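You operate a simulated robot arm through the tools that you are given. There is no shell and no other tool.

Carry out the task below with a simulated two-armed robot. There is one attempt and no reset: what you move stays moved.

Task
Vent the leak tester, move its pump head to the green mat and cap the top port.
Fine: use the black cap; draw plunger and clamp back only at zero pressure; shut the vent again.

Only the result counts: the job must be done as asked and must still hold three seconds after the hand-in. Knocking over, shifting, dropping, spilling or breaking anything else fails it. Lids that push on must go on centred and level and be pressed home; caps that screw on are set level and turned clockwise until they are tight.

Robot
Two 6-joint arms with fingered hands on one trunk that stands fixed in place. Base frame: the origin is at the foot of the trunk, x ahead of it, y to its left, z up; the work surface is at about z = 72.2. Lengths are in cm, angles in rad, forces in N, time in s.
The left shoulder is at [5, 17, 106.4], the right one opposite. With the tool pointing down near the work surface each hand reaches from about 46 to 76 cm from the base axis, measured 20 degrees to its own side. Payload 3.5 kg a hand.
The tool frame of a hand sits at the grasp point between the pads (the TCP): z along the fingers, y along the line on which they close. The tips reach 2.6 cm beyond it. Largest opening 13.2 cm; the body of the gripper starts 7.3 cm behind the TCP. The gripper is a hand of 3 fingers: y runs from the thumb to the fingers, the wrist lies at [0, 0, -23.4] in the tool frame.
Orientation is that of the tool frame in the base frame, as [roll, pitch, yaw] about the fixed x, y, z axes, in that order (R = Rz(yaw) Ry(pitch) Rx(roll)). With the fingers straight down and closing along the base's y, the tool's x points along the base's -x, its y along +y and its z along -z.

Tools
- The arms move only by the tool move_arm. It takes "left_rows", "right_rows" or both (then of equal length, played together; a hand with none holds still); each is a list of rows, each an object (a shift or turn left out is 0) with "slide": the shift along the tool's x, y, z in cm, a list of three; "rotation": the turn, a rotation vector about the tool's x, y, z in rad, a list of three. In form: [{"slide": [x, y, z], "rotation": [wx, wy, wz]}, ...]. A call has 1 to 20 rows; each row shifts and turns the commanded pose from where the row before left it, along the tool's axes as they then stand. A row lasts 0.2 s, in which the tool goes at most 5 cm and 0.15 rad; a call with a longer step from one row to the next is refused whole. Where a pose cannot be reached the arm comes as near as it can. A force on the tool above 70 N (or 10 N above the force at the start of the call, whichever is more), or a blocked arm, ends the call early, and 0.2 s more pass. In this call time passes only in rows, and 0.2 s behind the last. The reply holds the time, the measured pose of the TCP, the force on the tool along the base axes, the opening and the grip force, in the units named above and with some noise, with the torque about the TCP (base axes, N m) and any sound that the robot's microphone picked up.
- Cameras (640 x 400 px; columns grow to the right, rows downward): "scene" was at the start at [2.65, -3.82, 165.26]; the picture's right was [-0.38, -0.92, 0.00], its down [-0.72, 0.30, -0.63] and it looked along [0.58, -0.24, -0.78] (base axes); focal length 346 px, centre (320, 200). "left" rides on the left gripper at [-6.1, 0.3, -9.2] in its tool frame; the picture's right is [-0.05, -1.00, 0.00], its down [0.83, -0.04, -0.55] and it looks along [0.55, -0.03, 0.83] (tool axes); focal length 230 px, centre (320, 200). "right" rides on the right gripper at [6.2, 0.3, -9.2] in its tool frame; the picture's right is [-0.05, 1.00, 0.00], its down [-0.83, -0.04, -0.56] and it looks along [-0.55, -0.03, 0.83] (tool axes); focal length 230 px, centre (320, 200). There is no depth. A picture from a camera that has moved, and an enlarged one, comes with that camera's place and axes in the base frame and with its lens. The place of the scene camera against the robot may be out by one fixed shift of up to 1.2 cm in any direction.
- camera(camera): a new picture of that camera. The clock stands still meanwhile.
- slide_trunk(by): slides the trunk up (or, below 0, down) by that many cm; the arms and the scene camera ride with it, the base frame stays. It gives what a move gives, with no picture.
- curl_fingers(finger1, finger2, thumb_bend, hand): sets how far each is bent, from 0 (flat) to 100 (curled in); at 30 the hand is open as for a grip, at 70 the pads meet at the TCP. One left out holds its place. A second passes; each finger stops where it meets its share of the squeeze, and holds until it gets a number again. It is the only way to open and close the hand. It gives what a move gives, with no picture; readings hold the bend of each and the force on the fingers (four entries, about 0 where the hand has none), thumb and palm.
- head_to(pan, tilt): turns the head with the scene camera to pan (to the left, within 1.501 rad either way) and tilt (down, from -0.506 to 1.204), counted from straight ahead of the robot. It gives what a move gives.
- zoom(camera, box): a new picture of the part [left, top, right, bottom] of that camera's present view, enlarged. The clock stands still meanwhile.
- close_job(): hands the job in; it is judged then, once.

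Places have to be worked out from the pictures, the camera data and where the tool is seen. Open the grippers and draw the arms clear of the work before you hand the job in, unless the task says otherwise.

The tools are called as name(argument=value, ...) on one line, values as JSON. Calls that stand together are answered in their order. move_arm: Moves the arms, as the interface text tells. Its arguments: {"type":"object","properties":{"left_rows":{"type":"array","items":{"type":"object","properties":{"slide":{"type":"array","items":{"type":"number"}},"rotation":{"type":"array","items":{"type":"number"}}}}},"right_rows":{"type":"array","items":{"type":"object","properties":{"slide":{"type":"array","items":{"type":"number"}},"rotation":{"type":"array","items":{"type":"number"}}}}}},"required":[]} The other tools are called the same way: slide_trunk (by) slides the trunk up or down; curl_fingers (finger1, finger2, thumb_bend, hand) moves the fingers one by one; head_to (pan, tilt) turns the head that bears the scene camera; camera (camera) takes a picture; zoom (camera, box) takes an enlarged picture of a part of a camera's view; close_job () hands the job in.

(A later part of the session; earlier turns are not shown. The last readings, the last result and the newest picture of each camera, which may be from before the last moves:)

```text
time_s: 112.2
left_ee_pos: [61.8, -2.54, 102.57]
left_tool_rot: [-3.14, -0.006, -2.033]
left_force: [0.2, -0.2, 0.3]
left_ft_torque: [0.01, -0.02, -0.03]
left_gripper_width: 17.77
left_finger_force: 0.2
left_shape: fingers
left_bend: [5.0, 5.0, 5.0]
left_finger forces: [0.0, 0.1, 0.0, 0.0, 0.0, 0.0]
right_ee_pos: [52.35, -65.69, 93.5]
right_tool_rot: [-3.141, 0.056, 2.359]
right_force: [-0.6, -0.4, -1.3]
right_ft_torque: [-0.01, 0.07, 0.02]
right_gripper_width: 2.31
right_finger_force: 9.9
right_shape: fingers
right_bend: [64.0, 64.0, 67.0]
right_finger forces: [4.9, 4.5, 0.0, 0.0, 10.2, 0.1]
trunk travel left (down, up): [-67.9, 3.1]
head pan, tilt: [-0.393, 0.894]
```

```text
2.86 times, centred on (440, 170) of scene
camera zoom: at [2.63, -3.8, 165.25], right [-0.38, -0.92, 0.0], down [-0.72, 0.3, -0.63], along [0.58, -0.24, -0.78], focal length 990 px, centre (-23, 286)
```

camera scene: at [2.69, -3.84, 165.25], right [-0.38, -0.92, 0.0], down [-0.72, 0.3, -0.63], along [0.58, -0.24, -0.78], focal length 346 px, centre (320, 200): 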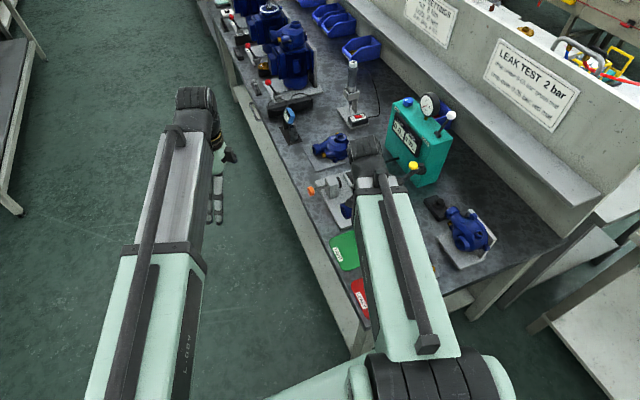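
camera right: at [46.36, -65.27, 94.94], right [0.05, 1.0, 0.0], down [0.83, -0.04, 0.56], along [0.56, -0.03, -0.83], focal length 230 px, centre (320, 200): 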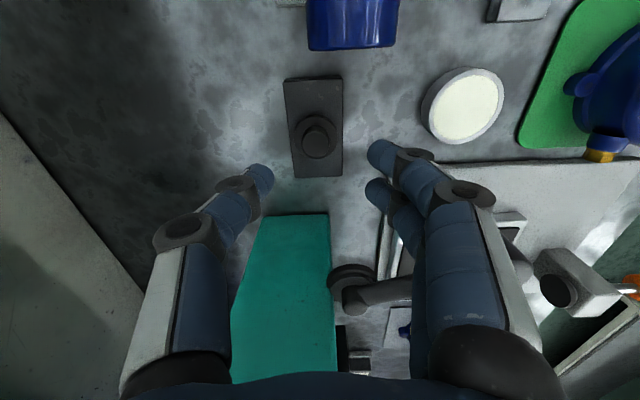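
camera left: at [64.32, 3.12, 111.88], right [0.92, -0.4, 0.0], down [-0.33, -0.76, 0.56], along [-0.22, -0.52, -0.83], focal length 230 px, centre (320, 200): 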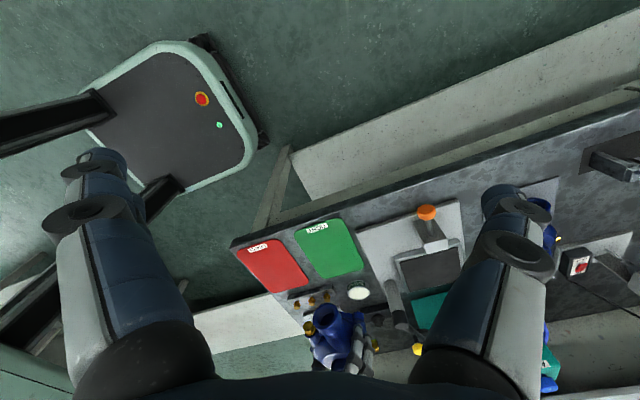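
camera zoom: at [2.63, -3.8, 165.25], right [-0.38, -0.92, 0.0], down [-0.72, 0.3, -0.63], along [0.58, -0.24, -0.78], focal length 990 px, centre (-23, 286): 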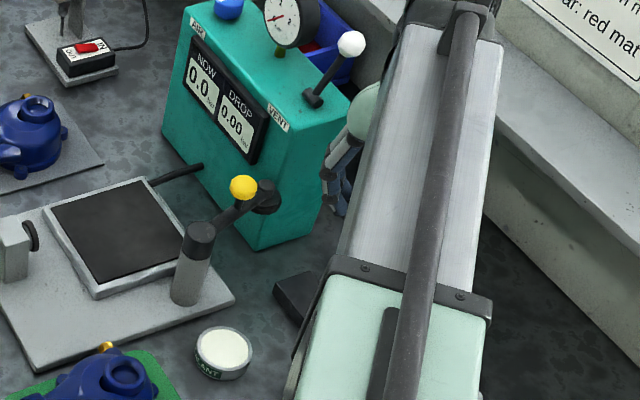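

The cap holds well. I carry it to above the pump's top port.

move_arm(right_rows=[{"slide": [2.53, 2.146, -0.136]}, {"slide": [2.53, 2.146, -0.136]}, {"slide": [2.53, 2.146, -0.136]}, {"slide": [2.53, 2.146, -0.136]}, {"slide": [2.53, 2.146, -0.136]}, {"slide": [2.53, 2.146, -0.136]}, {"slide": [2.53, 2.146, -0.136]}, {"slide": [2.53, 2.146, -0.136]}])

camera(camera="right")

camera(camera="left")

```text
time_s: 114.0
left_ee_pos: [61.7, -2.64, 102.73]
left_tool_rot: [-3.14, -0.006, -2.034]
left_force: [-0.5, -0.7, 0.3]
left_ft_torque: [-0.01, 0.03, -0.04]
left_gripper_width: 17.76
left_finger_force: 0.2
left_shape: fingers
left_bend: [5.0, 5.0, 5.0]
left_finger forces: [0.0, 0.0, 0.1, 0.0, 0.1, 0.0]
right_ee_pos: [50.1, -39.1, 93.29]
right_tool_rot: [3.139, 0.053, 2.357]
right_force: [0.3, 0.8, 0.7]
right_ft_torque: [-0.01, 0.01, -0.01]
right_gripper_width: 2.31
right_finger_force: 9.5
right_shape: fingers
right_bend: [64.0, 64.0, 67.0]
right_finger forces: [4.8, 4.2, 0.0, 0.0, 9.8, 0.1]
trunk travel left (down, up): [-67.9, 3.1]
head pan, tilt: [-0.393, 0.894]
```

```text
taken
camera right: at [45.72, -34.18, 102.12], right [0.74, 0.67, 0.0], down [0.54, -0.59, 0.6], along [0.4, -0.44, -0.8], focal length 230 px, centre (320, 200)
```

right: 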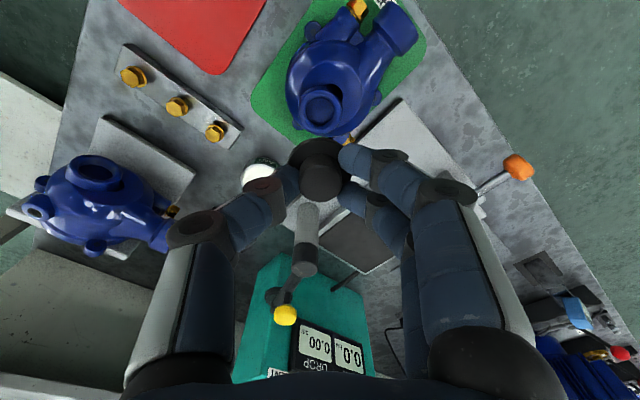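

```text
taken
camera left: at [64.3, 3.16, 111.9], right [0.92, -0.4, 0.0], down [-0.33, -0.76, 0.56], along [-0.22, -0.52, -0.83], focal length 230 px, centre (320, 200)
```

left: 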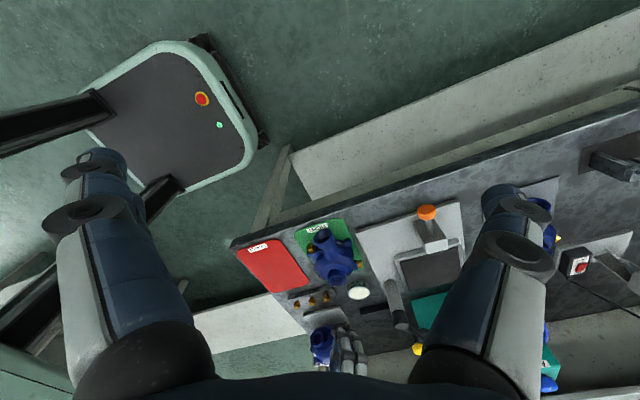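

zoom(camera="right", box=[250, 60, 390, 210])

zoom(camera="left", box=[290, 210, 390, 380])

```text
2.67 times, centred on (320, 135) of right
camera zoom: at [45.72, -34.18, 102.12], right [0.74, 0.67, 0.0], down [0.54, -0.59, 0.6], along [0.4, -0.44, -0.8], focal length 614 px, centre (320, 373)
```

zoom: 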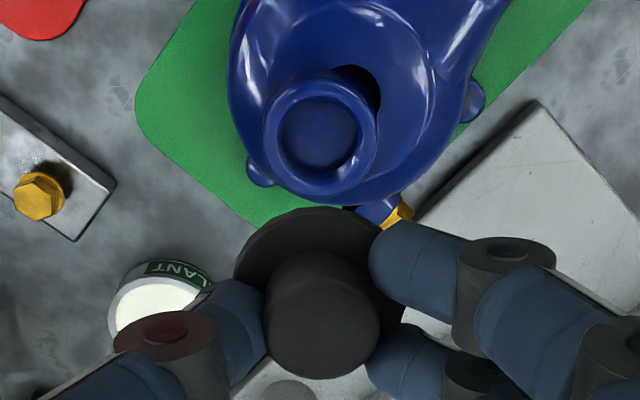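

```text
2.35 times, centred on (340, 295) of left
camera zoom: at [64.3, 3.16, 111.9], right [0.92, -0.4, 0.0], down [-0.33, -0.76, 0.56], along [-0.22, -0.52, -0.83], focal length 541 px, centre (273, -24)
```

zoom: 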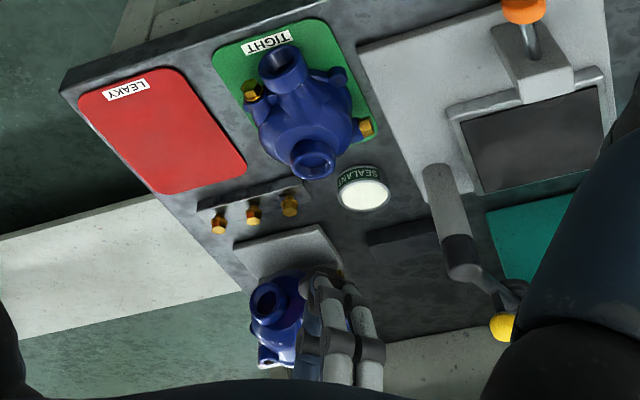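

The port lies almost right under the cap. I correct by (−0.2, +0.25) and lower vertically 6 cm to check the alignment close up.

move_arm(right_rows=[{"slide": [0.31, 0.04, 0.0]}, {"slide": [0.108, 0, 2.0]}, {"slide": [0.108, 0, 2.0]}, {"slide": [0.108, 0, 2.0]}])

zoom(camera="right", box=[250, 60, 390, 210])

zoom(camera="left", box=[290, 210, 390, 320])

```text
time_s: 115.0
left_ee_pos: [61.73, -2.73, 102.7]
left_tool_rot: [-3.141, -0.007, -2.033]
left_force: [-0.8, 0.9, -0.3]
left_ft_torque: [-0.02, -0.01, -0.06]
left_gripper_width: 17.78
left_finger_force: 0.0
left_shape: fingers
left_bend: [5.0, 5.0, 5.0]
left_finger forces: [0.1, 0.0, 0.0, 0.1, 0.0, 0.1]
right_ee_pos: [49.88, -38.95, 87.18]
right_tool_rot: [-3.142, 0.055, 2.358]
right_force: [0.0, -0.1, -1.0]
right_ft_torque: [0.02, 0.01, -0.02]
right_gripper_width: 2.29
right_finger_force: 9.6
right_shape: fingers
right_bend: [64.0, 64.0, 67.0]
right_finger forces: [4.9, 4.2, 0.0, 0.1, 10.0, 0.0]
trunk travel left (down, up): [-67.9, 3.1]
head pan, tilt: [-0.393, 0.894]
```

```text
2.67 times, centred on (320, 135) of right
camera zoom: at [45.55, -34.0, 96.03], right [0.74, 0.67, 0.0], down [0.54, -0.59, 0.6], along [0.4, -0.44, -0.8], focal length 614 px, centre (320, 373)
```

zoom: 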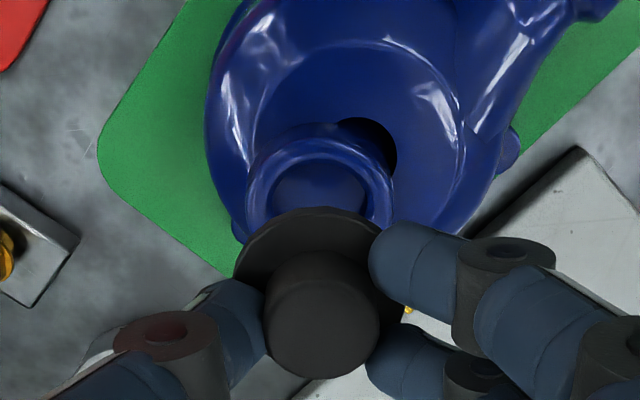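

```text
3.64 times, centred on (340, 265) of left
camera zoom: at [64.3, 3.13, 111.9], right [0.92, -0.4, 0.0], down [-0.33, -0.76, 0.56], along [-0.22, -0.52, -0.83], focal length 837 px, centre (247, -36)
```

zoom: 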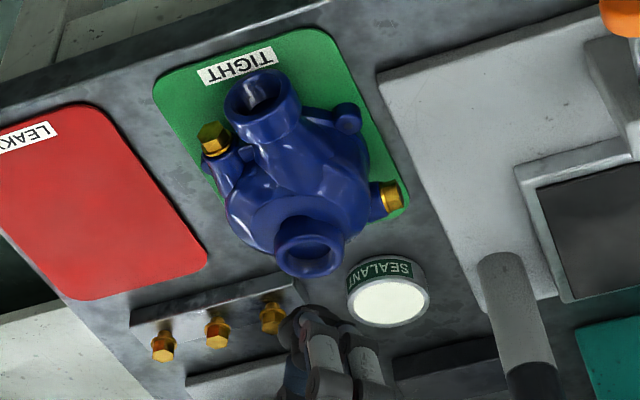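

In the wrist view the port is centred sideways. I lower 2 cm more and compare in both cameras.

move_arm(right_rows=[{"slide": [0.054, 0, 1.0]}, {"slide": [0.05, 0, 0.9]}])

zoom(camera="right", box=[250, 60, 390, 210])

zoom(camera="left", box=[310, 245, 360, 295])

zoom(camera="scene", box=[320, 180, 420, 260])

```text
time_s: 115.6
left_ee_pos: [61.71, -2.58, 102.7]
left_tool_rot: [-3.14, -0.008, -2.034]
left_force: [0.2, 0.9, -0.4]
left_ft_torque: [0.01, 0.01, 0.01]
left_gripper_width: 17.77
left_finger_force: 0.1
left_shape: fingers
left_bend: [5.0, 5.0, 5.0]
left_finger forces: [0.1, 0.0, 0.1, 0.0, 0.0, 0.0]
right_ee_pos: [50.05, -38.87, 85.37]
right_tool_rot: [3.141, 0.054, 2.358]
right_force: [0.2, 0.3, -0.8]
right_ft_torque: [-0.01, 0.01, 0.02]
right_gripper_width: 2.31
right_finger_force: 10.0
right_shape: fingers
right_bend: [64.0, 64.0, 67.0]
right_finger forces: [4.9, 4.3, 0.0, 0.1, 10.1, 0.0]
trunk travel left (down, up): [-67.9, 3.1]
head pan, tilt: [-0.393, 0.894]
```

```text
2.67 times, centred on (320, 135) of right
camera zoom: at [45.65, -33.96, 94.19], right [0.74, 0.67, 0.0], down [0.54, -0.59, 0.6], along [0.4, -0.44, -0.8], focal length 614 px, centre (320, 373)
```

zoom: 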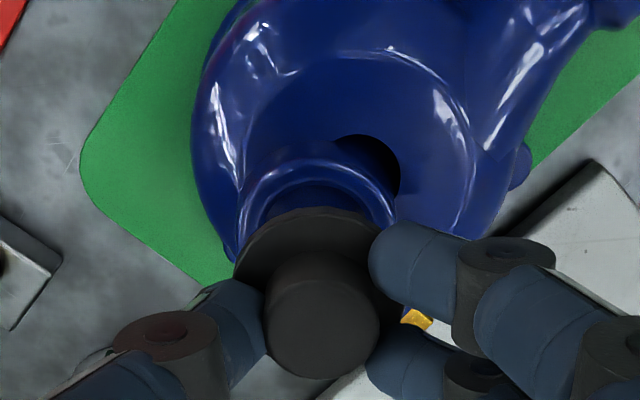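

```text
8.00 times, centred on (335, 270) of left
camera zoom: at [64.3, 3.14, 111.9], right [0.92, -0.4, 0.0], down [-0.33, -0.76, 0.56], along [-0.22, -0.52, -0.83], focal length 1841 px, centre (200, -360)
```

zoom: 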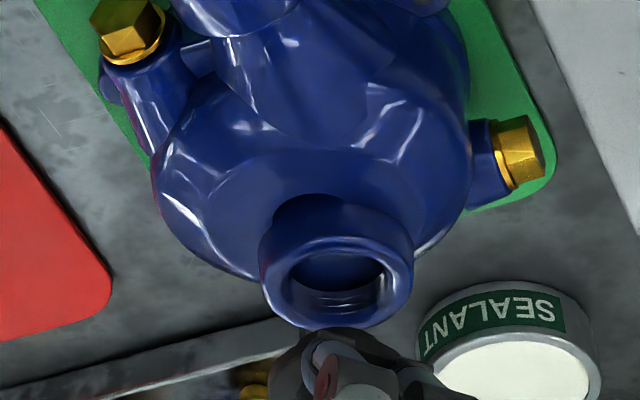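

```text
5.00 times, centred on (370, 220) of scene
camera zoom: at [2.65, -3.82, 165.26], right [-0.38, -0.92, 0.0], down [-0.72, 0.3, -0.63], along [0.58, -0.24, -0.78], focal length 1732 px, centre (70, 100)
```

zoom: 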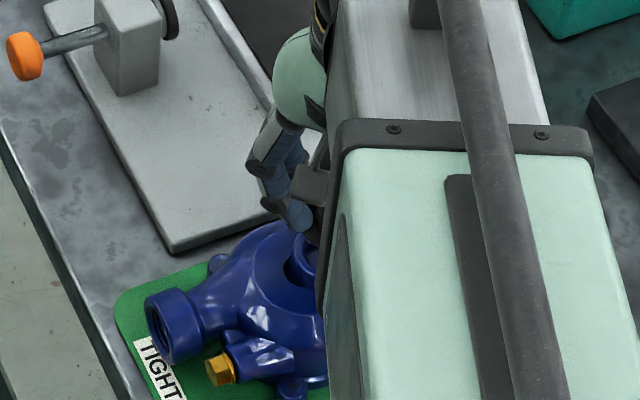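

Both views show cap and port in line. I lower another centimetre, then look again before touching.

move_arm(right_rows=[{"slide": [0.027, 0, 0.5]}, {"slide": [0.016, 0, 0.3]}])

zoom(camera="left", box=[310, 245, 360, 295])

zoom(camera="right", box=[270, 90, 370, 190])

```text
time_s: 116.2
left_ee_pos: [61.77, -2.7, 102.56]
left_tool_rot: [-3.14, -0.007, -2.036]
left_force: [0.4, -0.2, 0.7]
left_ft_torque: [-0.01, 0.03, 0.0]
left_gripper_width: 17.76
left_finger_force: 0.0
left_shape: fingers
left_bend: [5.0, 5.0, 5.0]
left_finger forces: [0.0, 0.0, 0.0, 0.0, 0.0, 0.1]
right_ee_pos: [50.02, -38.98, 84.51]
right_tool_rot: [3.141, 0.056, 2.357]
right_force: [0.2, -0.8, 0.1]
right_ft_torque: [0.01, 0.02, 0.04]
right_gripper_width: 2.3
right_finger_force: 9.2
right_shape: fingers
right_bend: [64.0, 64.0, 67.0]
right_finger forces: [4.9, 4.3, 0.0, 0.0, 10.0, 0.0]
trunk travel left (down, up): [-67.9, 3.1]
head pan, tilt: [-0.393, 0.894]
```

```text
8.00 times, centred on (335, 270) of left
camera zoom: at [64.3, 3.14, 111.9], right [0.92, -0.4, 0.0], down [-0.33, -0.76, 0.56], along [-0.22, -0.52, -0.83], focal length 1841 px, centre (200, -360)
```

zoom: 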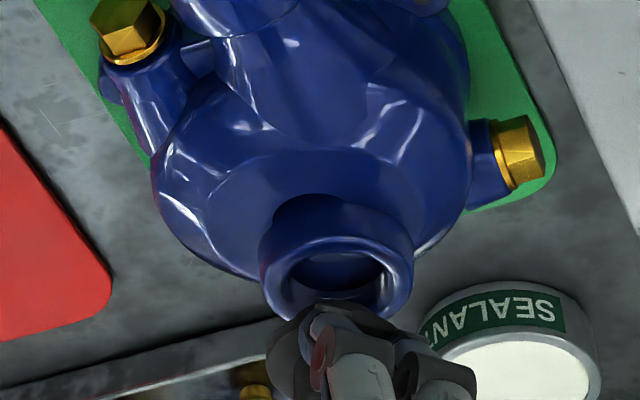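

```text
4.00 times, centred on (320, 140) of right
camera zoom: at [45.6, -34.04, 93.31], right [0.74, 0.67, 0.0], down [0.54, -0.59, 0.6], along [0.4, -0.44, -0.8], focal length 920 px, centre (320, 440)
```

zoom: 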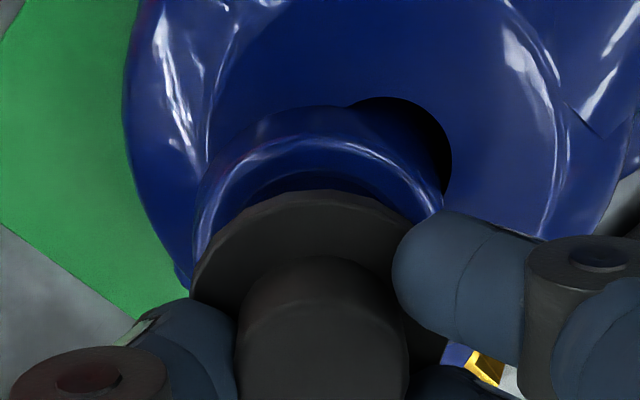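

Aligned within about 1–2 mm in both directions. I lower in 0.25 cm steps to find contact.

move_arm(right_rows=[{"slide": [0.0135, 0, 0.25]}])

move_arm(right_rows=[{"slide": [0.0135, 0, 0.25]}])

move_arm(right_rows=[{"slide": [0.0135, 0, 0.25]}])

zoom(camera="left", box=[310, 245, 360, 295])

zoom(camera="right", box=[270, 90, 370, 190])

```text
time_s: 116.6
left_ee_pos: [61.69, -2.67, 102.73]
left_tool_rot: [-3.14, -0.007, -2.034]
left_force: [0.0, 0.4, 0.4]
left_ft_torque: [0.01, -0.02, 0.03]
left_gripper_width: 17.75
left_finger_force: 0.1
left_shape: fingers
left_bend: [5.0, 5.0, 5.0]
left_finger forces: [0.0, 0.0, 0.0, 0.0, 0.0, 0.0]
right_ee_pos: [50.03, -38.9, 84.21]
right_tool_rot: [3.141, 0.055, 2.358]
right_force: [0.4, -0.3, -0.9]
right_ft_torque: [0.0, 0.04, 0.02]
right_gripper_width: 2.28
right_finger_force: 9.4
right_shape: fingers
right_bend: [64.0, 64.0, 67.0]
right_finger forces: [4.9, 4.2, 0.0, 0.1, 10.0, 0.0]
trunk travel left (down, up): [-67.9, 3.1]
head pan, tilt: [-0.393, 0.894]
```

```text
time_s: 117.0
left_ee_pos: [61.87, -2.67, 102.6]
left_tool_rot: [-3.139, -0.007, -2.033]
left_force: [-0.4, 0.7, -0.1]
left_ft_torque: [0.0, -0.02, -0.01]
left_gripper_width: 17.78
left_finger_force: 0.1
left_shape: fingers
left_bend: [5.0, 5.0, 5.0]
left_finger forces: [0.0, 0.0, 0.1, 0.1, 0.1, 0.1]
right_ee_pos: [50.0, -39.02, 84.02]
right_tool_rot: [3.141, 0.055, 2.357]
right_force: [-0.3, -0.5, -0.9]
right_ft_torque: [0.0, 0.02, 0.01]
right_gripper_width: 2.31
right_finger_force: 10.3
right_shape: fingers
right_bend: [64.0, 64.0, 67.0]
right_finger forces: [4.9, 4.3, 0.0, 0.1, 10.1, 0.0]
trunk travel left (down, up): [-67.9, 3.1]
head pan, tilt: [-0.393, 0.894]
```

```text
time_s: 117.4
left_ee_pos: [61.82, -2.69, 102.65]
left_tool_rot: [-3.141, -0.007, -2.032]
left_force: [-0.4, -0.4, 0.1]
left_ft_torque: [0.04, 0.0, -0.03]
left_gripper_width: 17.76
left_finger_force: 0.0
left_shape: fingers
left_bend: [5.0, 5.0, 5.0]
left_finger forces: [0.0, 0.0, 0.0, 0.0, 0.0, 0.1]
right_ee_pos: [49.94, -39.05, 83.8]
right_tool_rot: [3.141, 0.054, 2.359]
right_force: [-0.5, -0.4, 0.1]
right_ft_torque: [0.01, -0.02, 0.0]
right_gripper_width: 2.31
right_finger_force: 9.9
right_shape: fingers
right_bend: [64.0, 64.0, 67.0]
right_finger forces: [4.9, 4.2, 0.0, 0.0, 10.1, 0.0]
trunk travel left (down, up): [-67.9, 3.1]
head pan, tilt: [-0.393, 0.894]
```

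```text
8.00 times, centred on (335, 270) of left
camera zoom: at [64.3, 3.14, 111.9], right [0.92, -0.4, 0.0], down [-0.33, -0.76, 0.56], along [-0.22, -0.52, -0.83], focal length 1841 px, centre (200, -360)
```

zoom: 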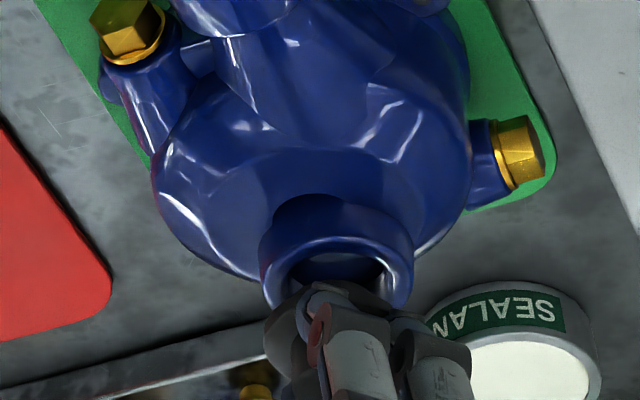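

```text
4.00 times, centred on (320, 140) of right
camera zoom: at [45.57, -33.99, 92.67], right [0.74, 0.67, 0.0], down [0.54, -0.59, 0.6], along [0.4, -0.44, -0.8], focal length 920 px, centre (320, 440)
```

zoom: 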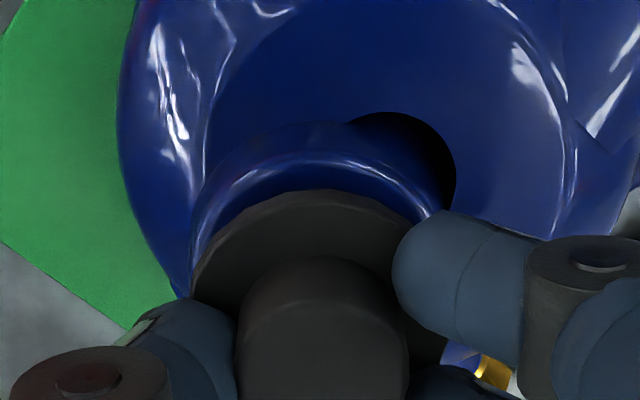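

No contact yet; the views suggest 1–2 cm still to go. I continue downward in small steps.

move_arm(right_rows=[{"slide": [0.0162, 0, 0.3]}])

move_arm(right_rows=[{"slide": [0.0162, 0, 0.3]}])

zoom(camera="left", box=[310, 245, 360, 295])

zoom(camera="right", box=[270, 90, 370, 190])

```text
time_s: 117.8
left_ee_pos: [61.67, -2.71, 102.57]
left_tool_rot: [-3.14, -0.007, -2.033]
left_force: [-1.3, -1.1, -0.4]
left_ft_torque: [0.0, -0.01, -0.01]
left_gripper_width: 17.78
left_finger_force: 0.1
left_shape: fingers
left_bend: [5.0, 5.0, 5.0]
left_finger forces: [0.0, 0.1, 0.1, 0.0, 0.1, 0.0]
right_ee_pos: [49.95, -39.02, 83.48]
right_tool_rot: [3.141, 0.053, 2.357]
right_force: [0.0, 0.0, 0.0]
right_ft_torque: [0.01, 0.0, 0.04]
right_gripper_width: 2.29
right_finger_force: 9.5
right_shape: fingers
right_bend: [64.0, 64.0, 67.0]
right_finger forces: [4.9, 4.4, 0.0, 0.1, 10.1, 0.0]
trunk travel left (down, up): [-67.9, 3.1]
head pan, tilt: [-0.393, 0.894]
```

```text
time_s: 118.2
left_ee_pos: [61.64, -2.62, 102.66]
left_tool_rot: [-3.14, -0.006, -2.034]
left_force: [0.6, 0.2, -0.6]
left_ft_torque: [-0.01, -0.03, 0.0]
left_gripper_width: 17.79
left_finger_force: 0.0
left_shape: fingers
left_bend: [5.0, 5.0, 5.0]
left_finger forces: [0.0, 0.0, 0.0, 0.1, 0.0, 0.0]
right_ee_pos: [50.12, -38.95, 83.24]
right_tool_rot: [3.142, 0.054, 2.357]
right_force: [-0.5, -0.3, 0.4]
right_ft_torque: [0.0, -0.01, 0.02]
right_gripper_width: 2.31
right_finger_force: 9.6
right_shape: fingers
right_bend: [64.0, 64.0, 67.0]
right_finger forces: [5.4, 4.3, 0.1, 0.0, 10.4, 0.1]
trunk travel left (down, up): [-67.9, 3.1]
head pan, tilt: [-0.393, 0.894]
```

```text
8.00 times, centred on (335, 270) of left
camera zoom: at [64.29, 3.15, 111.91], right [0.92, -0.4, 0.0], down [-0.33, -0.76, 0.56], along [-0.22, -0.52, -0.83], focal length 1841 px, centre (200, -360)
```

zoom: 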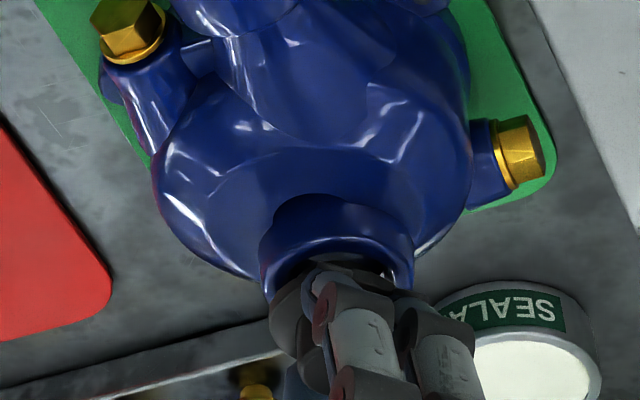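

```text
4.00 times, centred on (320, 140) of right
camera zoom: at [45.7, -34.06, 92.05], right [0.74, 0.67, 0.0], down [0.54, -0.59, 0.6], along [0.4, -0.44, -0.8], focal length 920 px, centre (320, 440)
```

zoom: 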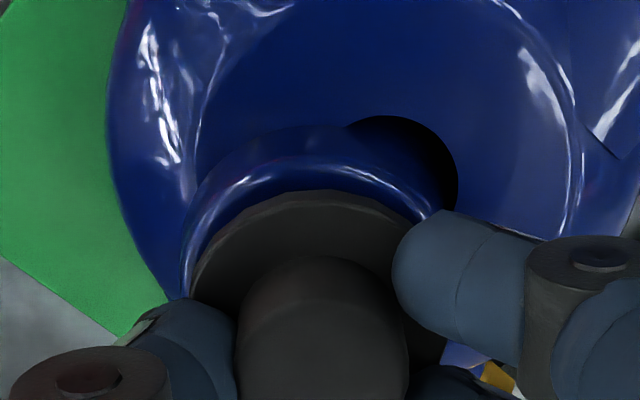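

Flange and rim are nearly together, with about 1.5 mm offset towards the far side. I correct that and lower in finer steps.

move_arm(right_rows=[{"slide": [0.15, 0, 0]}, {"slide": [0.008, 0, 0.15]}])

move_arm(right_rows=[{"slide": [0.008, 0, 0.15]}])

zoom(camera="left", box=[310, 245, 360, 295])

zoom(camera="right", box=[270, 90, 370, 190])

```text
time_s: 118.8
left_ee_pos: [61.76, -2.73, 102.54]
left_tool_rot: [-3.141, -0.007, -2.033]
left_force: [0.0, -0.5, 0.1]
left_ft_torque: [-0.02, 0.01, 0.0]
left_gripper_width: 17.81
left_finger_force: 0.0
left_shape: fingers
left_bend: [5.0, 5.0, 5.0]
left_finger forces: [0.0, 0.0, 0.0, 0.0, 0.1, 0.1]
right_ee_pos: [49.89, -38.94, 82.98]
right_tool_rot: [3.142, 0.053, 2.357]
right_force: [0.8, -1.3, -0.2]
right_ft_torque: [-0.04, -0.01, 0.02]
right_gripper_width: 2.33
right_finger_force: 10.1
right_shape: fingers
right_bend: [64.0, 64.0, 67.0]
right_finger forces: [4.5, 4.4, 0.1, 0.0, 11.0, 0.0]
trunk travel left (down, up): [-67.9, 3.1]
head pan, tilt: [-0.393, 0.894]
```

```text
time_s: 119.2
left_ee_pos: [61.71, -2.67, 102.68]
left_tool_rot: [-3.139, -0.006, -2.033]
left_force: [-0.8, 0.4, -0.2]
left_ft_torque: [0.01, 0.0, 0.04]
left_gripper_width: 17.79
left_finger_force: 0.1
left_shape: fingers
left_bend: [5.0, 5.0, 5.0]
left_finger forces: [0.1, 0.1, 0.0, 0.0, 0.0, 0.0]
right_ee_pos: [49.82, -38.87, 83.0]
right_tool_rot: [-3.14, 0.054, 2.358]
right_force: [0.2, -2.0, 0.3]
right_ft_torque: [-0.05, -0.03, 0.04]
right_gripper_width: 2.32
right_finger_force: 10.1
right_shape: fingers
right_bend: [64.0, 64.0, 67.0]
right_finger forces: [4.6, 4.3, 0.0, 0.1, 11.0, 0.0]
trunk travel left (down, up): [-67.9, 3.1]
head pan, tilt: [-0.393, 0.894]
```

```text
8.00 times, centred on (335, 270) of left
camera zoom: at [64.3, 3.12, 111.9], right [0.92, -0.4, 0.0], down [-0.33, -0.76, 0.56], along [-0.22, -0.52, -0.83], focal length 1841 px, centre (200, -360)
```

zoom: 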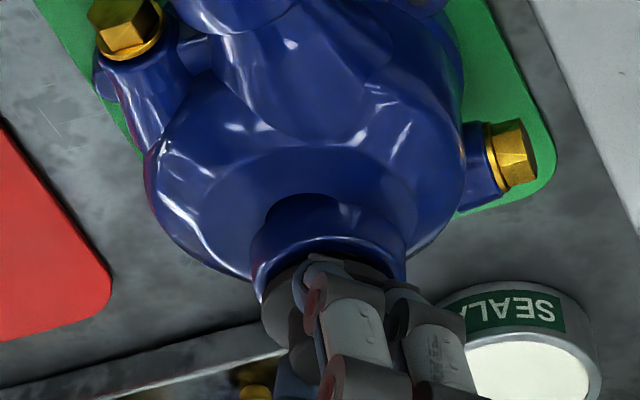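

```text
4.00 times, centred on (320, 140) of right
camera zoom: at [45.54, -33.98, 91.73], right [0.74, 0.67, 0.0], down [0.54, -0.59, 0.6], along [0.4, -0.44, -0.8], focal length 920 px, centre (320, 440)
```

zoom: 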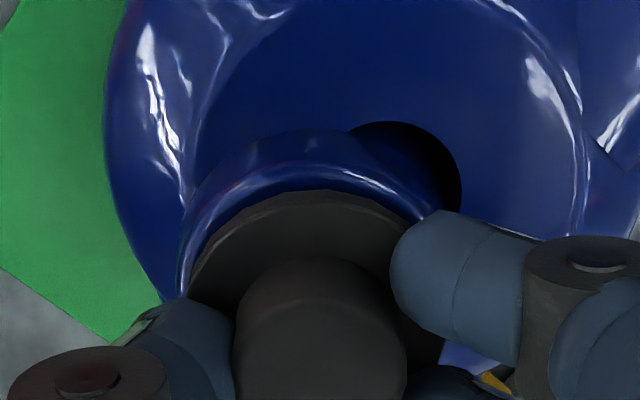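

The plug part is already inside the port (a sideways nudge moved the pump a couple of mm). I now press down step by step, watching Fz.

move_arm(right_rows=[{"slide": [-0.05, 0, 0.2]}])

move_arm(right_rows=[{"slide": [0.0, 0, 0.2]}])

move_arm(right_rows=[{"slide": [0.0, 0, 0.2]}])

zoom(camera="left", box=[310, 245, 360, 295])

zoom(camera="right", box=[270, 90, 370, 190])

```text
time_s: 119.6
left_ee_pos: [61.8, -2.72, 102.59]
left_tool_rot: [-3.141, -0.007, -2.034]
left_force: [0.4, 0.0, -0.5]
left_ft_torque: [-0.02, 0.01, 0.01]
left_gripper_width: 17.77
left_finger_force: 0.0
left_shape: fingers
left_bend: [5.0, 5.0, 5.0]
left_finger forces: [0.0, 0.0, 0.0, 0.1, 0.0, 0.1]
right_ee_pos: [50.03, -38.92, 82.56]
right_tool_rot: [3.141, 0.053, 2.358]
right_force: [-0.5, 0.9, -3.3]
right_ft_torque: [-0.02, 0.07, 0.01]
right_gripper_width: 2.31
right_finger_force: 9.5
right_shape: fingers
right_bend: [64.0, 64.0, 67.0]
right_finger forces: [4.7, 4.4, 0.0, 0.1, 9.8, 0.0]
trunk travel left (down, up): [-67.9, 3.1]
head pan, tilt: [-0.393, 0.894]
```

```text
time_s: 120.0
left_ee_pos: [61.77, -2.75, 102.58]
left_tool_rot: [-3.139, -0.008, -2.032]
left_force: [-0.9, 0.1, -0.1]
left_ft_torque: [0.01, -0.02, -0.01]
left_gripper_width: 17.79
left_finger_force: 0.1
left_shape: fingers
left_bend: [5.0, 5.0, 5.0]
left_finger forces: [0.0, 0.0, 0.0, 0.0, 0.0, 0.1]
right_ee_pos: [50.02, -38.97, 82.56]
right_tool_rot: [3.142, 0.057, 2.358]
right_force: [0.6, -2.3, -0.8]
right_ft_torque: [0.0, 0.0, 0.0]
right_gripper_width: 2.3
right_finger_force: 10.0
right_shape: fingers
right_bend: [64.0, 65.0, 67.0]
right_finger forces: [5.1, 4.1, 0.1, 0.0, 11.1, 0.0]
trunk travel left (down, up): [-67.9, 3.1]
head pan, tilt: [-0.393, 0.894]
```

```text
time_s: 120.4
left_ee_pos: [61.74, -2.56, 102.74]
left_tool_rot: [-3.14, -0.007, -2.034]
left_force: [-0.4, -0.2, 0.5]
left_ft_torque: [0.0, 0.0, 0.01]
left_gripper_width: 17.76
left_finger_force: 0.0
left_shape: fingers
left_bend: [5.0, 5.0, 5.0]
left_finger forces: [0.1, 0.0, 0.0, 0.0, 0.1, 0.1]
right_ee_pos: [50.1, -39.03, 82.38]
right_tool_rot: [-3.142, 0.055, 2.357]
right_force: [0.5, -2.3, 8.6]
right_ft_torque: [-0.01, -0.03, 0.0]
right_gripper_width: 2.33
right_finger_force: 12.2
right_shape: fingers
right_bend: [65.0, 65.0, 67.0]
right_finger forces: [6.3, 4.8, 0.1, 0.0, 14.4, 0.0]
trunk travel left (down, up): [-67.9, 3.1]
head pan, tilt: [-0.393, 0.894]
```

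```text
8.00 times, centred on (335, 270) of left
camera zoom: at [64.26, 3.16, 111.94], right [0.92, -0.4, 0.0], down [-0.33, -0.76, 0.56], along [-0.22, -0.52, -0.83], focal length 1841 px, centre (200, -360)
```

zoom: 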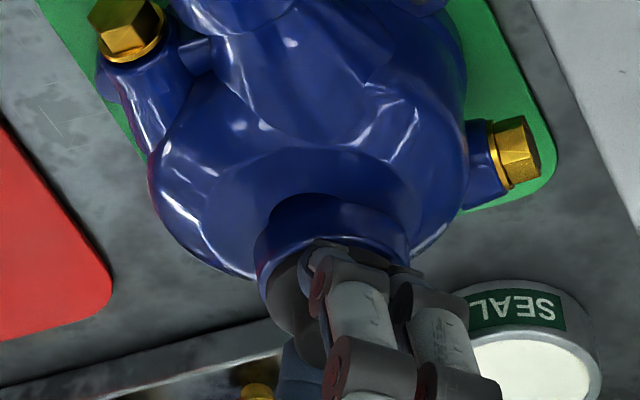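

```text
4.00 times, centred on (320, 140) of right
camera zoom: at [45.65, -34.04, 91.23], right [0.74, 0.67, 0.0], down [0.53, -0.59, 0.6], along [0.41, -0.44, -0.8], focal length 920 px, centre (320, 440)
```

zoom: 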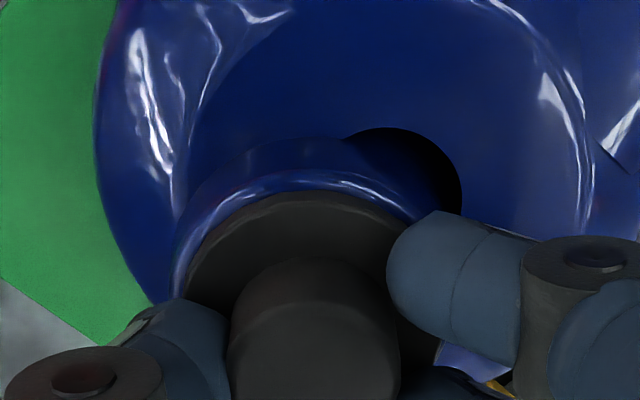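

Contact at about 9 N with the flange almost on the rim. I press a little further and listen for any seating sound.

move_arm(right_rows=[{"slide": [0.0, 0, 0.2]}])

move_arm(right_rows=[{"slide": [0.0, 0, 0.2]}])

zoom(camera="right", box=[270, 90, 370, 190])

```text
time_s: 120.8
left_ee_pos: [61.77, -2.62, 102.68]
left_tool_rot: [-3.138, -0.007, -2.033]
left_force: [0.1, -0.6, 0.5]
left_ft_torque: [0.03, 0.01, -0.04]
left_gripper_width: 17.77
left_finger_force: 0.0
left_shape: fingers
left_bend: [5.0, 5.0, 5.0]
left_finger forces: [0.1, 0.1, 0.0, 0.0, 0.0, 0.0]
right_ee_pos: [49.97, -38.94, 82.4]
right_tool_rot: [3.14, 0.06, 2.36]
right_force: [4.2, -5.1, 21.4]
right_ft_torque: [-0.1, -0.2, 0.01]
right_gripper_width: 2.32
right_finger_force: 18.8
right_shape: fingers
right_bend: [65.0, 65.0, 67.0]
right_finger forces: [8.9, 7.2, 0.0, 0.0, 21.1, 0.1]
trunk travel left (down, up): [-67.9, 3.1]
head pan, tilt: [-0.393, 0.894]
```

```text
time_s: 121.2
left_ee_pos: [61.69, -2.65, 102.92]
left_tool_rot: [-3.139, -0.007, -2.033]
left_force: [-0.4, 0.4, 1.0]
left_ft_torque: [0.01, 0.01, -0.01]
left_gripper_width: 17.78
left_finger_force: 0.1
left_shape: fingers
left_bend: [5.0, 5.0, 5.0]
left_finger forces: [0.0, 0.0, 0.0, 0.1, 0.1, 0.0]
right_ee_pos: [49.98, -38.91, 82.18]
right_tool_rot: [3.14, 0.06, 2.358]
right_force: [8.3, -8.5, 43.0]
right_ft_torque: [-0.25, -0.26, 0.01]
right_gripper_width: 2.32
right_finger_force: 29.0
right_shape: fingers
right_bend: [67.0, 66.0, 69.0]
right_finger forces: [13.5, 12.6, 0.0, 0.0, 32.4, 0.0]
trunk travel left (down, up): [-67.9, 3.1]
head pan, tilt: [-0.393, 0.894]
```

```text
4.00 times, centred on (320, 140) of right
camera zoom: at [45.56, -34.0, 91.06], right [0.74, 0.67, 0.0], down [0.53, -0.59, 0.61], along [0.41, -0.45, -0.8], focal length 920 px, centre (320, 440)
```

zoom: 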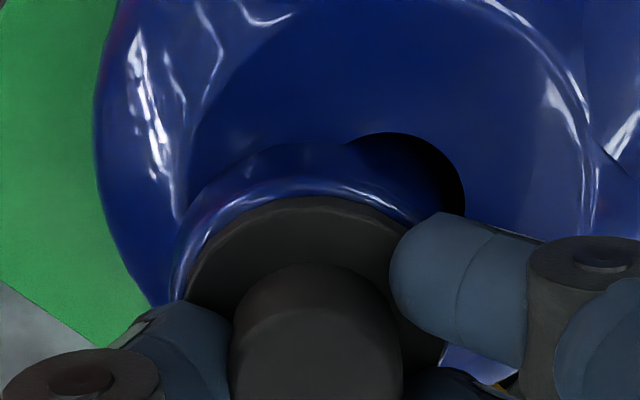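

It stands firm at 43 N with no click. Since the port is threaded, I ease off the pressure and try turning clockwise gently, watching torque and height.

move_arm(right_rows=[{"slide": [0.0, 0, -0.3]}])

move_arm(right_rows=[{"slide": [0, 0.02, 0], "rotation": [0.0055, 0, 0.1]}, {"slide": [0, 0.02, 0], "rotation": [0.0055, 0, 0.1]}])

zoom(camera="right", box=[270, 90, 370, 190])

zoom(camera="left", box=[310, 245, 360, 295])

```text
time_s: 121.6
left_ee_pos: [61.79, -2.63, 102.66]
left_tool_rot: [-3.137, -0.006, -2.033]
left_force: [0.9, -0.7, -1.1]
left_ft_torque: [-0.01, -0.01, 0.0]
left_gripper_width: 17.78
left_finger_force: 0.0
left_shape: fingers
left_bend: [5.0, 5.0, 5.0]
left_finger forces: [0.1, 0.0, 0.0, 0.0, 0.1, 0.0]
right_ee_pos: [49.93, -38.79, 82.37]
right_tool_rot: [3.14, 0.058, 2.358]
right_force: [9.7, -9.0, 29.2]
right_ft_torque: [-0.27, -0.25, -0.03]
right_gripper_width: 2.32
right_finger_force: 25.1
right_shape: fingers
right_bend: [67.0, 66.0, 69.0]
right_finger forces: [11.0, 12.0, 0.1, 0.1, 26.9, 0.1]
trunk travel left (down, up): [-67.9, 3.1]
head pan, tilt: [-0.393, 0.894]
```

```text
time_s: 122.2
left_ee_pos: [61.65, -2.55, 102.86]
left_tool_rot: [-3.138, -0.009, -2.033]
left_force: [-0.2, 0.6, 0.2]
left_ft_torque: [0.02, 0.02, 0.01]
left_gripper_width: 17.77
left_finger_force: 0.0
left_shape: fingers
left_bend: [5.0, 5.0, 5.0]
left_finger forces: [0.1, 0.1, 0.0, 0.0, 0.0, 0.0]
right_ee_pos: [49.87, -38.62, 82.34]
right_tool_rot: [-3.14, 0.054, 2.16]
right_force: [-3.4, 0.9, 30.6]
right_ft_torque: [0.03, 0.19, 0.65]
right_gripper_width: 2.33
right_finger_force: 30.6
right_shape: fingers
right_bend: [67.0, 66.0, 69.0]
right_finger forces: [19.9, 7.4, 0.0, 0.1, 34.9, 0.0]
trunk travel left (down, up): [-67.9, 3.1]
head pan, tilt: [-0.393, 0.894]
```

```text
4.00 times, centred on (320, 140) of right
camera zoom: at [46.51, -32.9, 91.13], right [0.86, 0.51, 0.0], down [0.41, -0.69, 0.6], along [0.31, -0.51, -0.8], focal length 920 px, centre (320, 440)
```

zoom: 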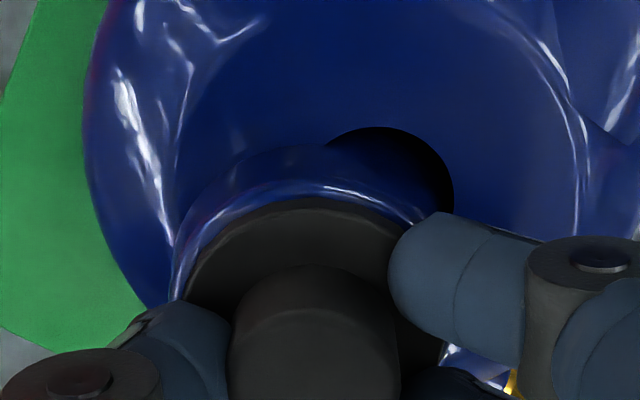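

```text
8.00 times, centred on (335, 270) of left
camera zoom: at [64.12, 3.26, 112.0], right [0.92, -0.4, 0.0], down [-0.33, -0.76, 0.56], along [-0.22, -0.52, -0.83], focal length 1841 px, centre (200, -360)
```

zoom: 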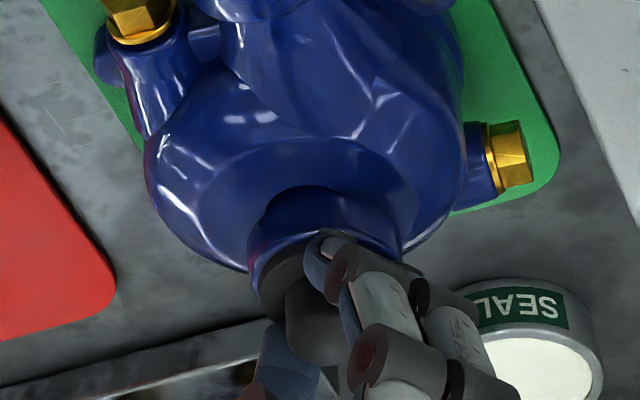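

The torque turned the pump a little rather than the cap, under 30 N pressure. I ease the pressure in steps and see whether the cap is already held by the port.

move_arm(right_rows=[{"slide": [0.0, 0, -0.3]}])

move_arm(right_rows=[{"slide": [0.0, 0, -0.2]}])

move_arm(right_rows=[{"slide": [0.0, 0, -0.2]}])

zoom(camera="right", box=[270, 90, 370, 190])

```text
time_s: 122.6
left_ee_pos: [61.6, -2.54, 102.56]
left_tool_rot: [-3.139, -0.006, -2.033]
left_force: [0.4, 0.1, 1.1]
left_ft_torque: [0.02, 0.02, -0.01]
left_gripper_width: 17.78
left_finger_force: 0.1
left_shape: fingers
left_bend: [5.0, 5.0, 5.0]
left_finger forces: [0.0, 0.0, 0.1, 0.0, 0.0, 0.0]
right_ee_pos: [49.85, -38.61, 82.41]
right_tool_rot: [-3.14, 0.051, 2.158]
right_force: [-2.2, -0.1, 9.8]
right_ft_torque: [0.1, 0.14, 0.23]
right_gripper_width: 2.37
right_finger_force: 19.6
right_shape: fingers
right_bend: [65.0, 65.0, 68.0]
right_finger forces: [12.3, 4.9, 0.0, 0.0, 22.6, 0.0]
trunk travel left (down, up): [-67.9, 3.1]
head pan, tilt: [-0.393, 0.894]
```

```text
time_s: 123.0
left_ee_pos: [61.85, -2.65, 102.66]
left_tool_rot: [-3.139, -0.007, -2.033]
left_force: [-0.6, -0.9, 0.1]
left_ft_torque: [-0.01, 0.02, 0.0]
left_gripper_width: 17.8
left_finger_force: 0.0
left_shape: fingers
left_bend: [5.0, 5.0, 5.0]
left_finger forces: [0.0, 0.0, 0.0, 0.0, 0.1, 0.0]
right_ee_pos: [49.9, -38.68, 82.44]
right_tool_rot: [-3.14, 0.054, 2.157]
right_force: [-0.6, 1.3, -3.2]
right_ft_torque: [0.01, 0.03, 0.06]
right_gripper_width: 2.32
right_finger_force: 11.0
right_shape: fingers
right_bend: [64.0, 64.0, 67.0]
right_finger forces: [5.6, 4.2, 0.1, 0.0, 11.8, 0.0]
trunk travel left (down, up): [-67.9, 3.1]
head pan, tilt: [-0.393, 0.894]
```

```text
time_s: 123.4
left_ee_pos: [61.79, -2.7, 102.64]
left_tool_rot: [-3.14, -0.007, -2.033]
left_force: [-0.3, 0.2, 0.1]
left_ft_torque: [0.01, 0.01, -0.01]
left_gripper_width: 17.75
left_finger_force: 0.1
left_shape: fingers
left_bend: [5.0, 5.0, 5.0]
left_finger forces: [0.0, 0.1, 0.1, 0.0, 0.0, 0.1]
right_ee_pos: [49.97, -38.64, 82.9]
right_tool_rot: [3.141, 0.055, 2.157]
right_force: [0.2, 0.4, -5.0]
right_ft_torque: [0.02, 0.0, -0.01]
right_gripper_width: 2.34
right_finger_force: 10.1
right_shape: fingers
right_bend: [64.0, 64.0, 67.0]
right_finger forces: [4.7, 4.7, 0.0, 0.1, 11.0, 0.1]
trunk travel left (down, up): [-67.9, 3.1]
head pan, tilt: [-0.393, 0.894]
```

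```text
4.00 times, centred on (320, 140) of right
camera zoom: at [46.62, -33.04, 91.72], right [0.86, 0.51, 0.0], down [0.41, -0.69, 0.6], along [0.31, -0.51, -0.8], focal length 920 px, centre (320, 440)
```

zoom: 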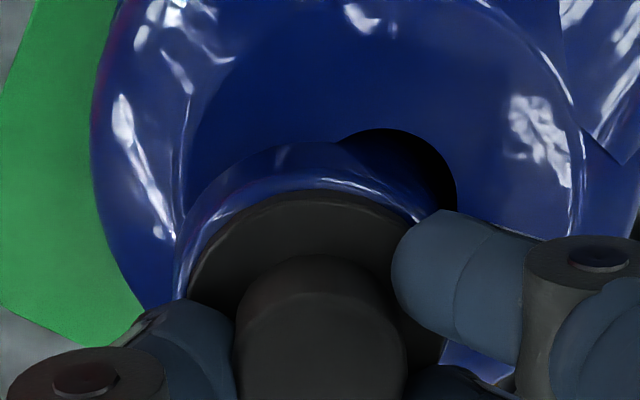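

The pull of 5 N equals the pump's weight: the port already holds the cap firmly, so it is a push fit. I set the weight back down and press once more.

move_arm(right_rows=[{"slide": [0.01, 0, 0.2]}])

move_arm(right_rows=[{"slide": [0.01, 0, 0.2]}])

zoom(camera="left", box=[310, 245, 360, 295])

```text
time_s: 123.8
left_ee_pos: [61.79, -2.63, 102.65]
left_tool_rot: [-3.139, -0.008, -2.034]
left_force: [0.6, 0.3, 0.7]
left_ft_torque: [0.02, 0.02, 0.0]
left_gripper_width: 17.79
left_finger_force: 0.1
left_shape: fingers
left_bend: [5.0, 5.0, 5.0]
left_finger forces: [0.0, 0.1, 0.0, 0.0, 0.0, 0.0]
right_ee_pos: [49.95, -38.8, 82.83]
right_tool_rot: [-3.141, 0.053, 2.157]
right_force: [0.7, 0.4, -1.1]
right_ft_torque: [-0.04, -0.01, 0.01]
right_gripper_width: 2.31
right_finger_force: 9.9
right_shape: fingers
right_bend: [64.0, 64.0, 67.0]
right_finger forces: [4.2, 4.1, 0.0, 0.0, 12.0, 0.0]
trunk travel left (down, up): [-67.9, 3.1]
head pan, tilt: [-0.393, 0.894]
```

```text
time_s: 124.2
left_ee_pos: [61.81, -2.65, 102.66]
left_tool_rot: [-3.14, -0.008, -2.032]
left_force: [-0.5, 0.5, 0.3]
left_ft_torque: [-0.03, -0.01, 0.01]
left_gripper_width: 17.78
left_finger_force: 0.0
left_shape: fingers
left_bend: [5.0, 5.0, 5.0]
left_finger forces: [0.1, 0.0, 0.1, 0.0, 0.0, 0.0]
right_ee_pos: [50.11, -38.89, 82.52]
right_tool_rot: [3.14, 0.055, 2.156]
right_force: [0.7, -2.9, 0.5]
right_ft_torque: [0.04, -0.03, -0.03]
right_gripper_width: 2.33
right_finger_force: 10.7
right_shape: fingers
right_bend: [64.0, 64.0, 67.0]
right_finger forces: [4.8, 4.2, 0.0, 0.0, 12.5, 0.0]
trunk travel left (down, up): [-67.9, 3.1]
head pan, tilt: [-0.393, 0.894]
```

```text
8.00 times, centred on (335, 270) of left
camera zoom: at [64.29, 3.11, 111.91], right [0.92, -0.4, 0.0], down [-0.33, -0.76, 0.56], along [-0.22, -0.52, -0.83], focal length 1841 px, centre (200, -360)
```

zoom: 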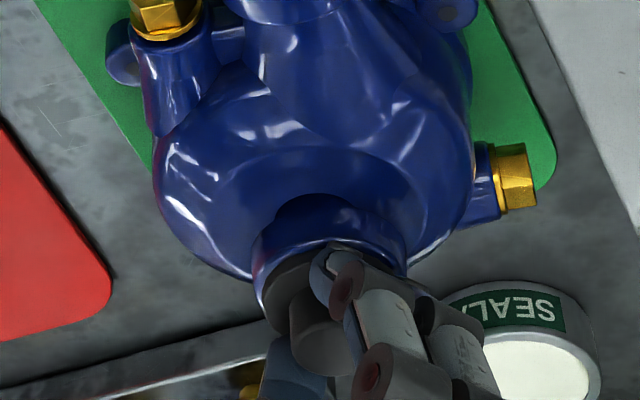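

The pump rests again (Fz≈0). I open the fingers and back off upwards for a look.

curl_fingers(hand="right", finger1=54, finger2=54, thumb_bend=54)

move_arm(right_rows=[{"slide": [0, 0, -2]}, {"slide": [0, 0, -3]}, {"slide": [0, 0, -3]}])

camera(camera="right")

zoom(camera="right", box=[260, 70, 380, 190])

zoom(camera="left", box=[300, 215, 370, 285])

```text
time_s: 125.2
left_ee_pos: [61.9, -2.69, 102.66]
left_tool_rot: [-3.14, -0.007, -2.034]
left_force: [0.6, -0.1, 0.3]
left_ft_torque: [-0.02, -0.01, -0.03]
left_gripper_width: 17.81
left_finger_force: 0.1
left_shape: fingers
left_bend: [5.0, 5.0, 5.0]
left_finger forces: [0.1, 0.1, 0.1, 0.0, 0.0, 0.0]
right_ee_pos: [49.99, -38.91, 82.59]
right_tool_rot: [-3.141, 0.053, 2.158]
right_force: [-0.1, -0.1, -0.7]
right_ft_torque: [0.01, 0.01, -0.02]
right_gripper_width: 5.36
right_finger_force: 0.1
right_shape: fingers
right_bend: [54.0, 54.0, 54.0]
right_finger forces: [0.0, 0.1, 0.0, 0.0, 0.1, 0.0]
trunk travel left (down, up): [-67.9, 3.1]
head pan, tilt: [-0.393, 0.894]
```

```text
time_s: 126.0
left_ee_pos: [61.83, -2.62, 102.69]
left_tool_rot: [-3.14, -0.009, -2.034]
left_force: [-0.3, 0.9, -0.5]
left_ft_torque: [-0.02, -0.04, 0.0]
left_gripper_width: 17.77
left_finger_force: 0.1
left_shape: fingers
left_bend: [5.0, 5.0, 5.0]
left_finger forces: [0.0, 0.0, 0.0, 0.0, 0.1, 0.0]
right_ee_pos: [49.81, -38.31, 90.29]
right_tool_rot: [-3.141, 0.054, 2.16]
right_force: [0.0, 1.0, 0.0]
right_ft_torque: [-0.03, 0.01, 0.01]
right_gripper_width: 5.4
right_finger_force: 0.0
right_shape: fingers
right_bend: [54.0, 54.0, 54.0]
right_finger forces: [0.0, 0.1, 0.0, 0.0, 0.1, 0.0]
trunk travel left (down, up): [-67.9, 3.1]
head pan, tilt: [-0.393, 0.894]
```

```text
taken
camera right: at [46.52, -32.59, 99.11], right [0.86, 0.51, 0.0], down [0.41, -0.69, 0.6], along [0.31, -0.51, -0.8], focal length 230 px, centre (320, 200)
```

right: 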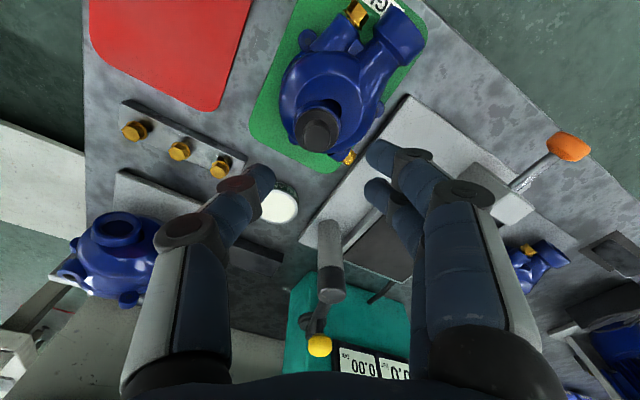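

```text
3.33 times, centred on (320, 130) of right
camera zoom: at [46.52, -32.59, 99.11], right [0.86, 0.51, 0.0], down [0.41, -0.69, 0.6], along [0.31, -0.51, -0.8], focal length 767 px, centre (320, 433)
```

zoom: 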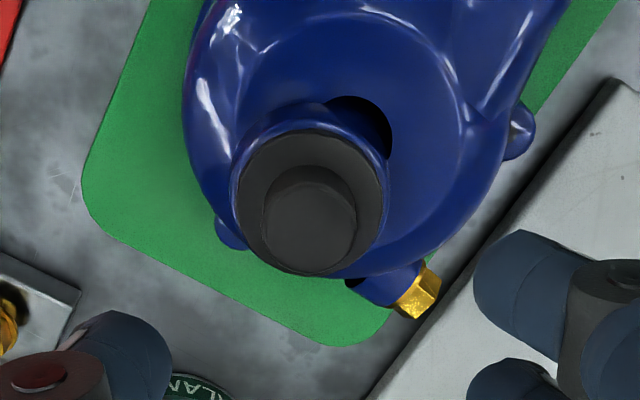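

```text
5.71 times, centred on (335, 250) of left
camera zoom: at [64.29, 3.15, 111.9], right [0.92, -0.4, 0.0], down [-0.33, -0.76, 0.56], along [-0.22, -0.52, -0.83], focal length 1315 px, centre (234, -86)
```

zoom: 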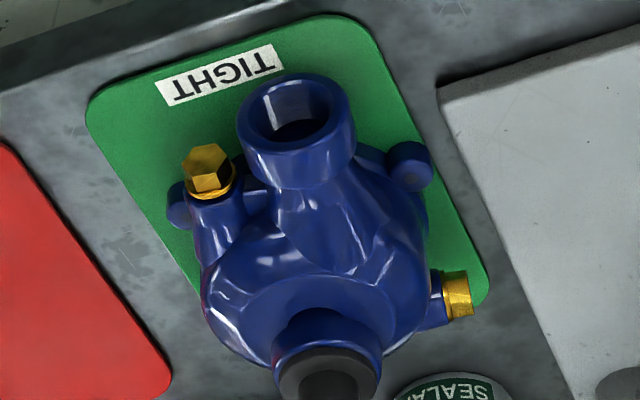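

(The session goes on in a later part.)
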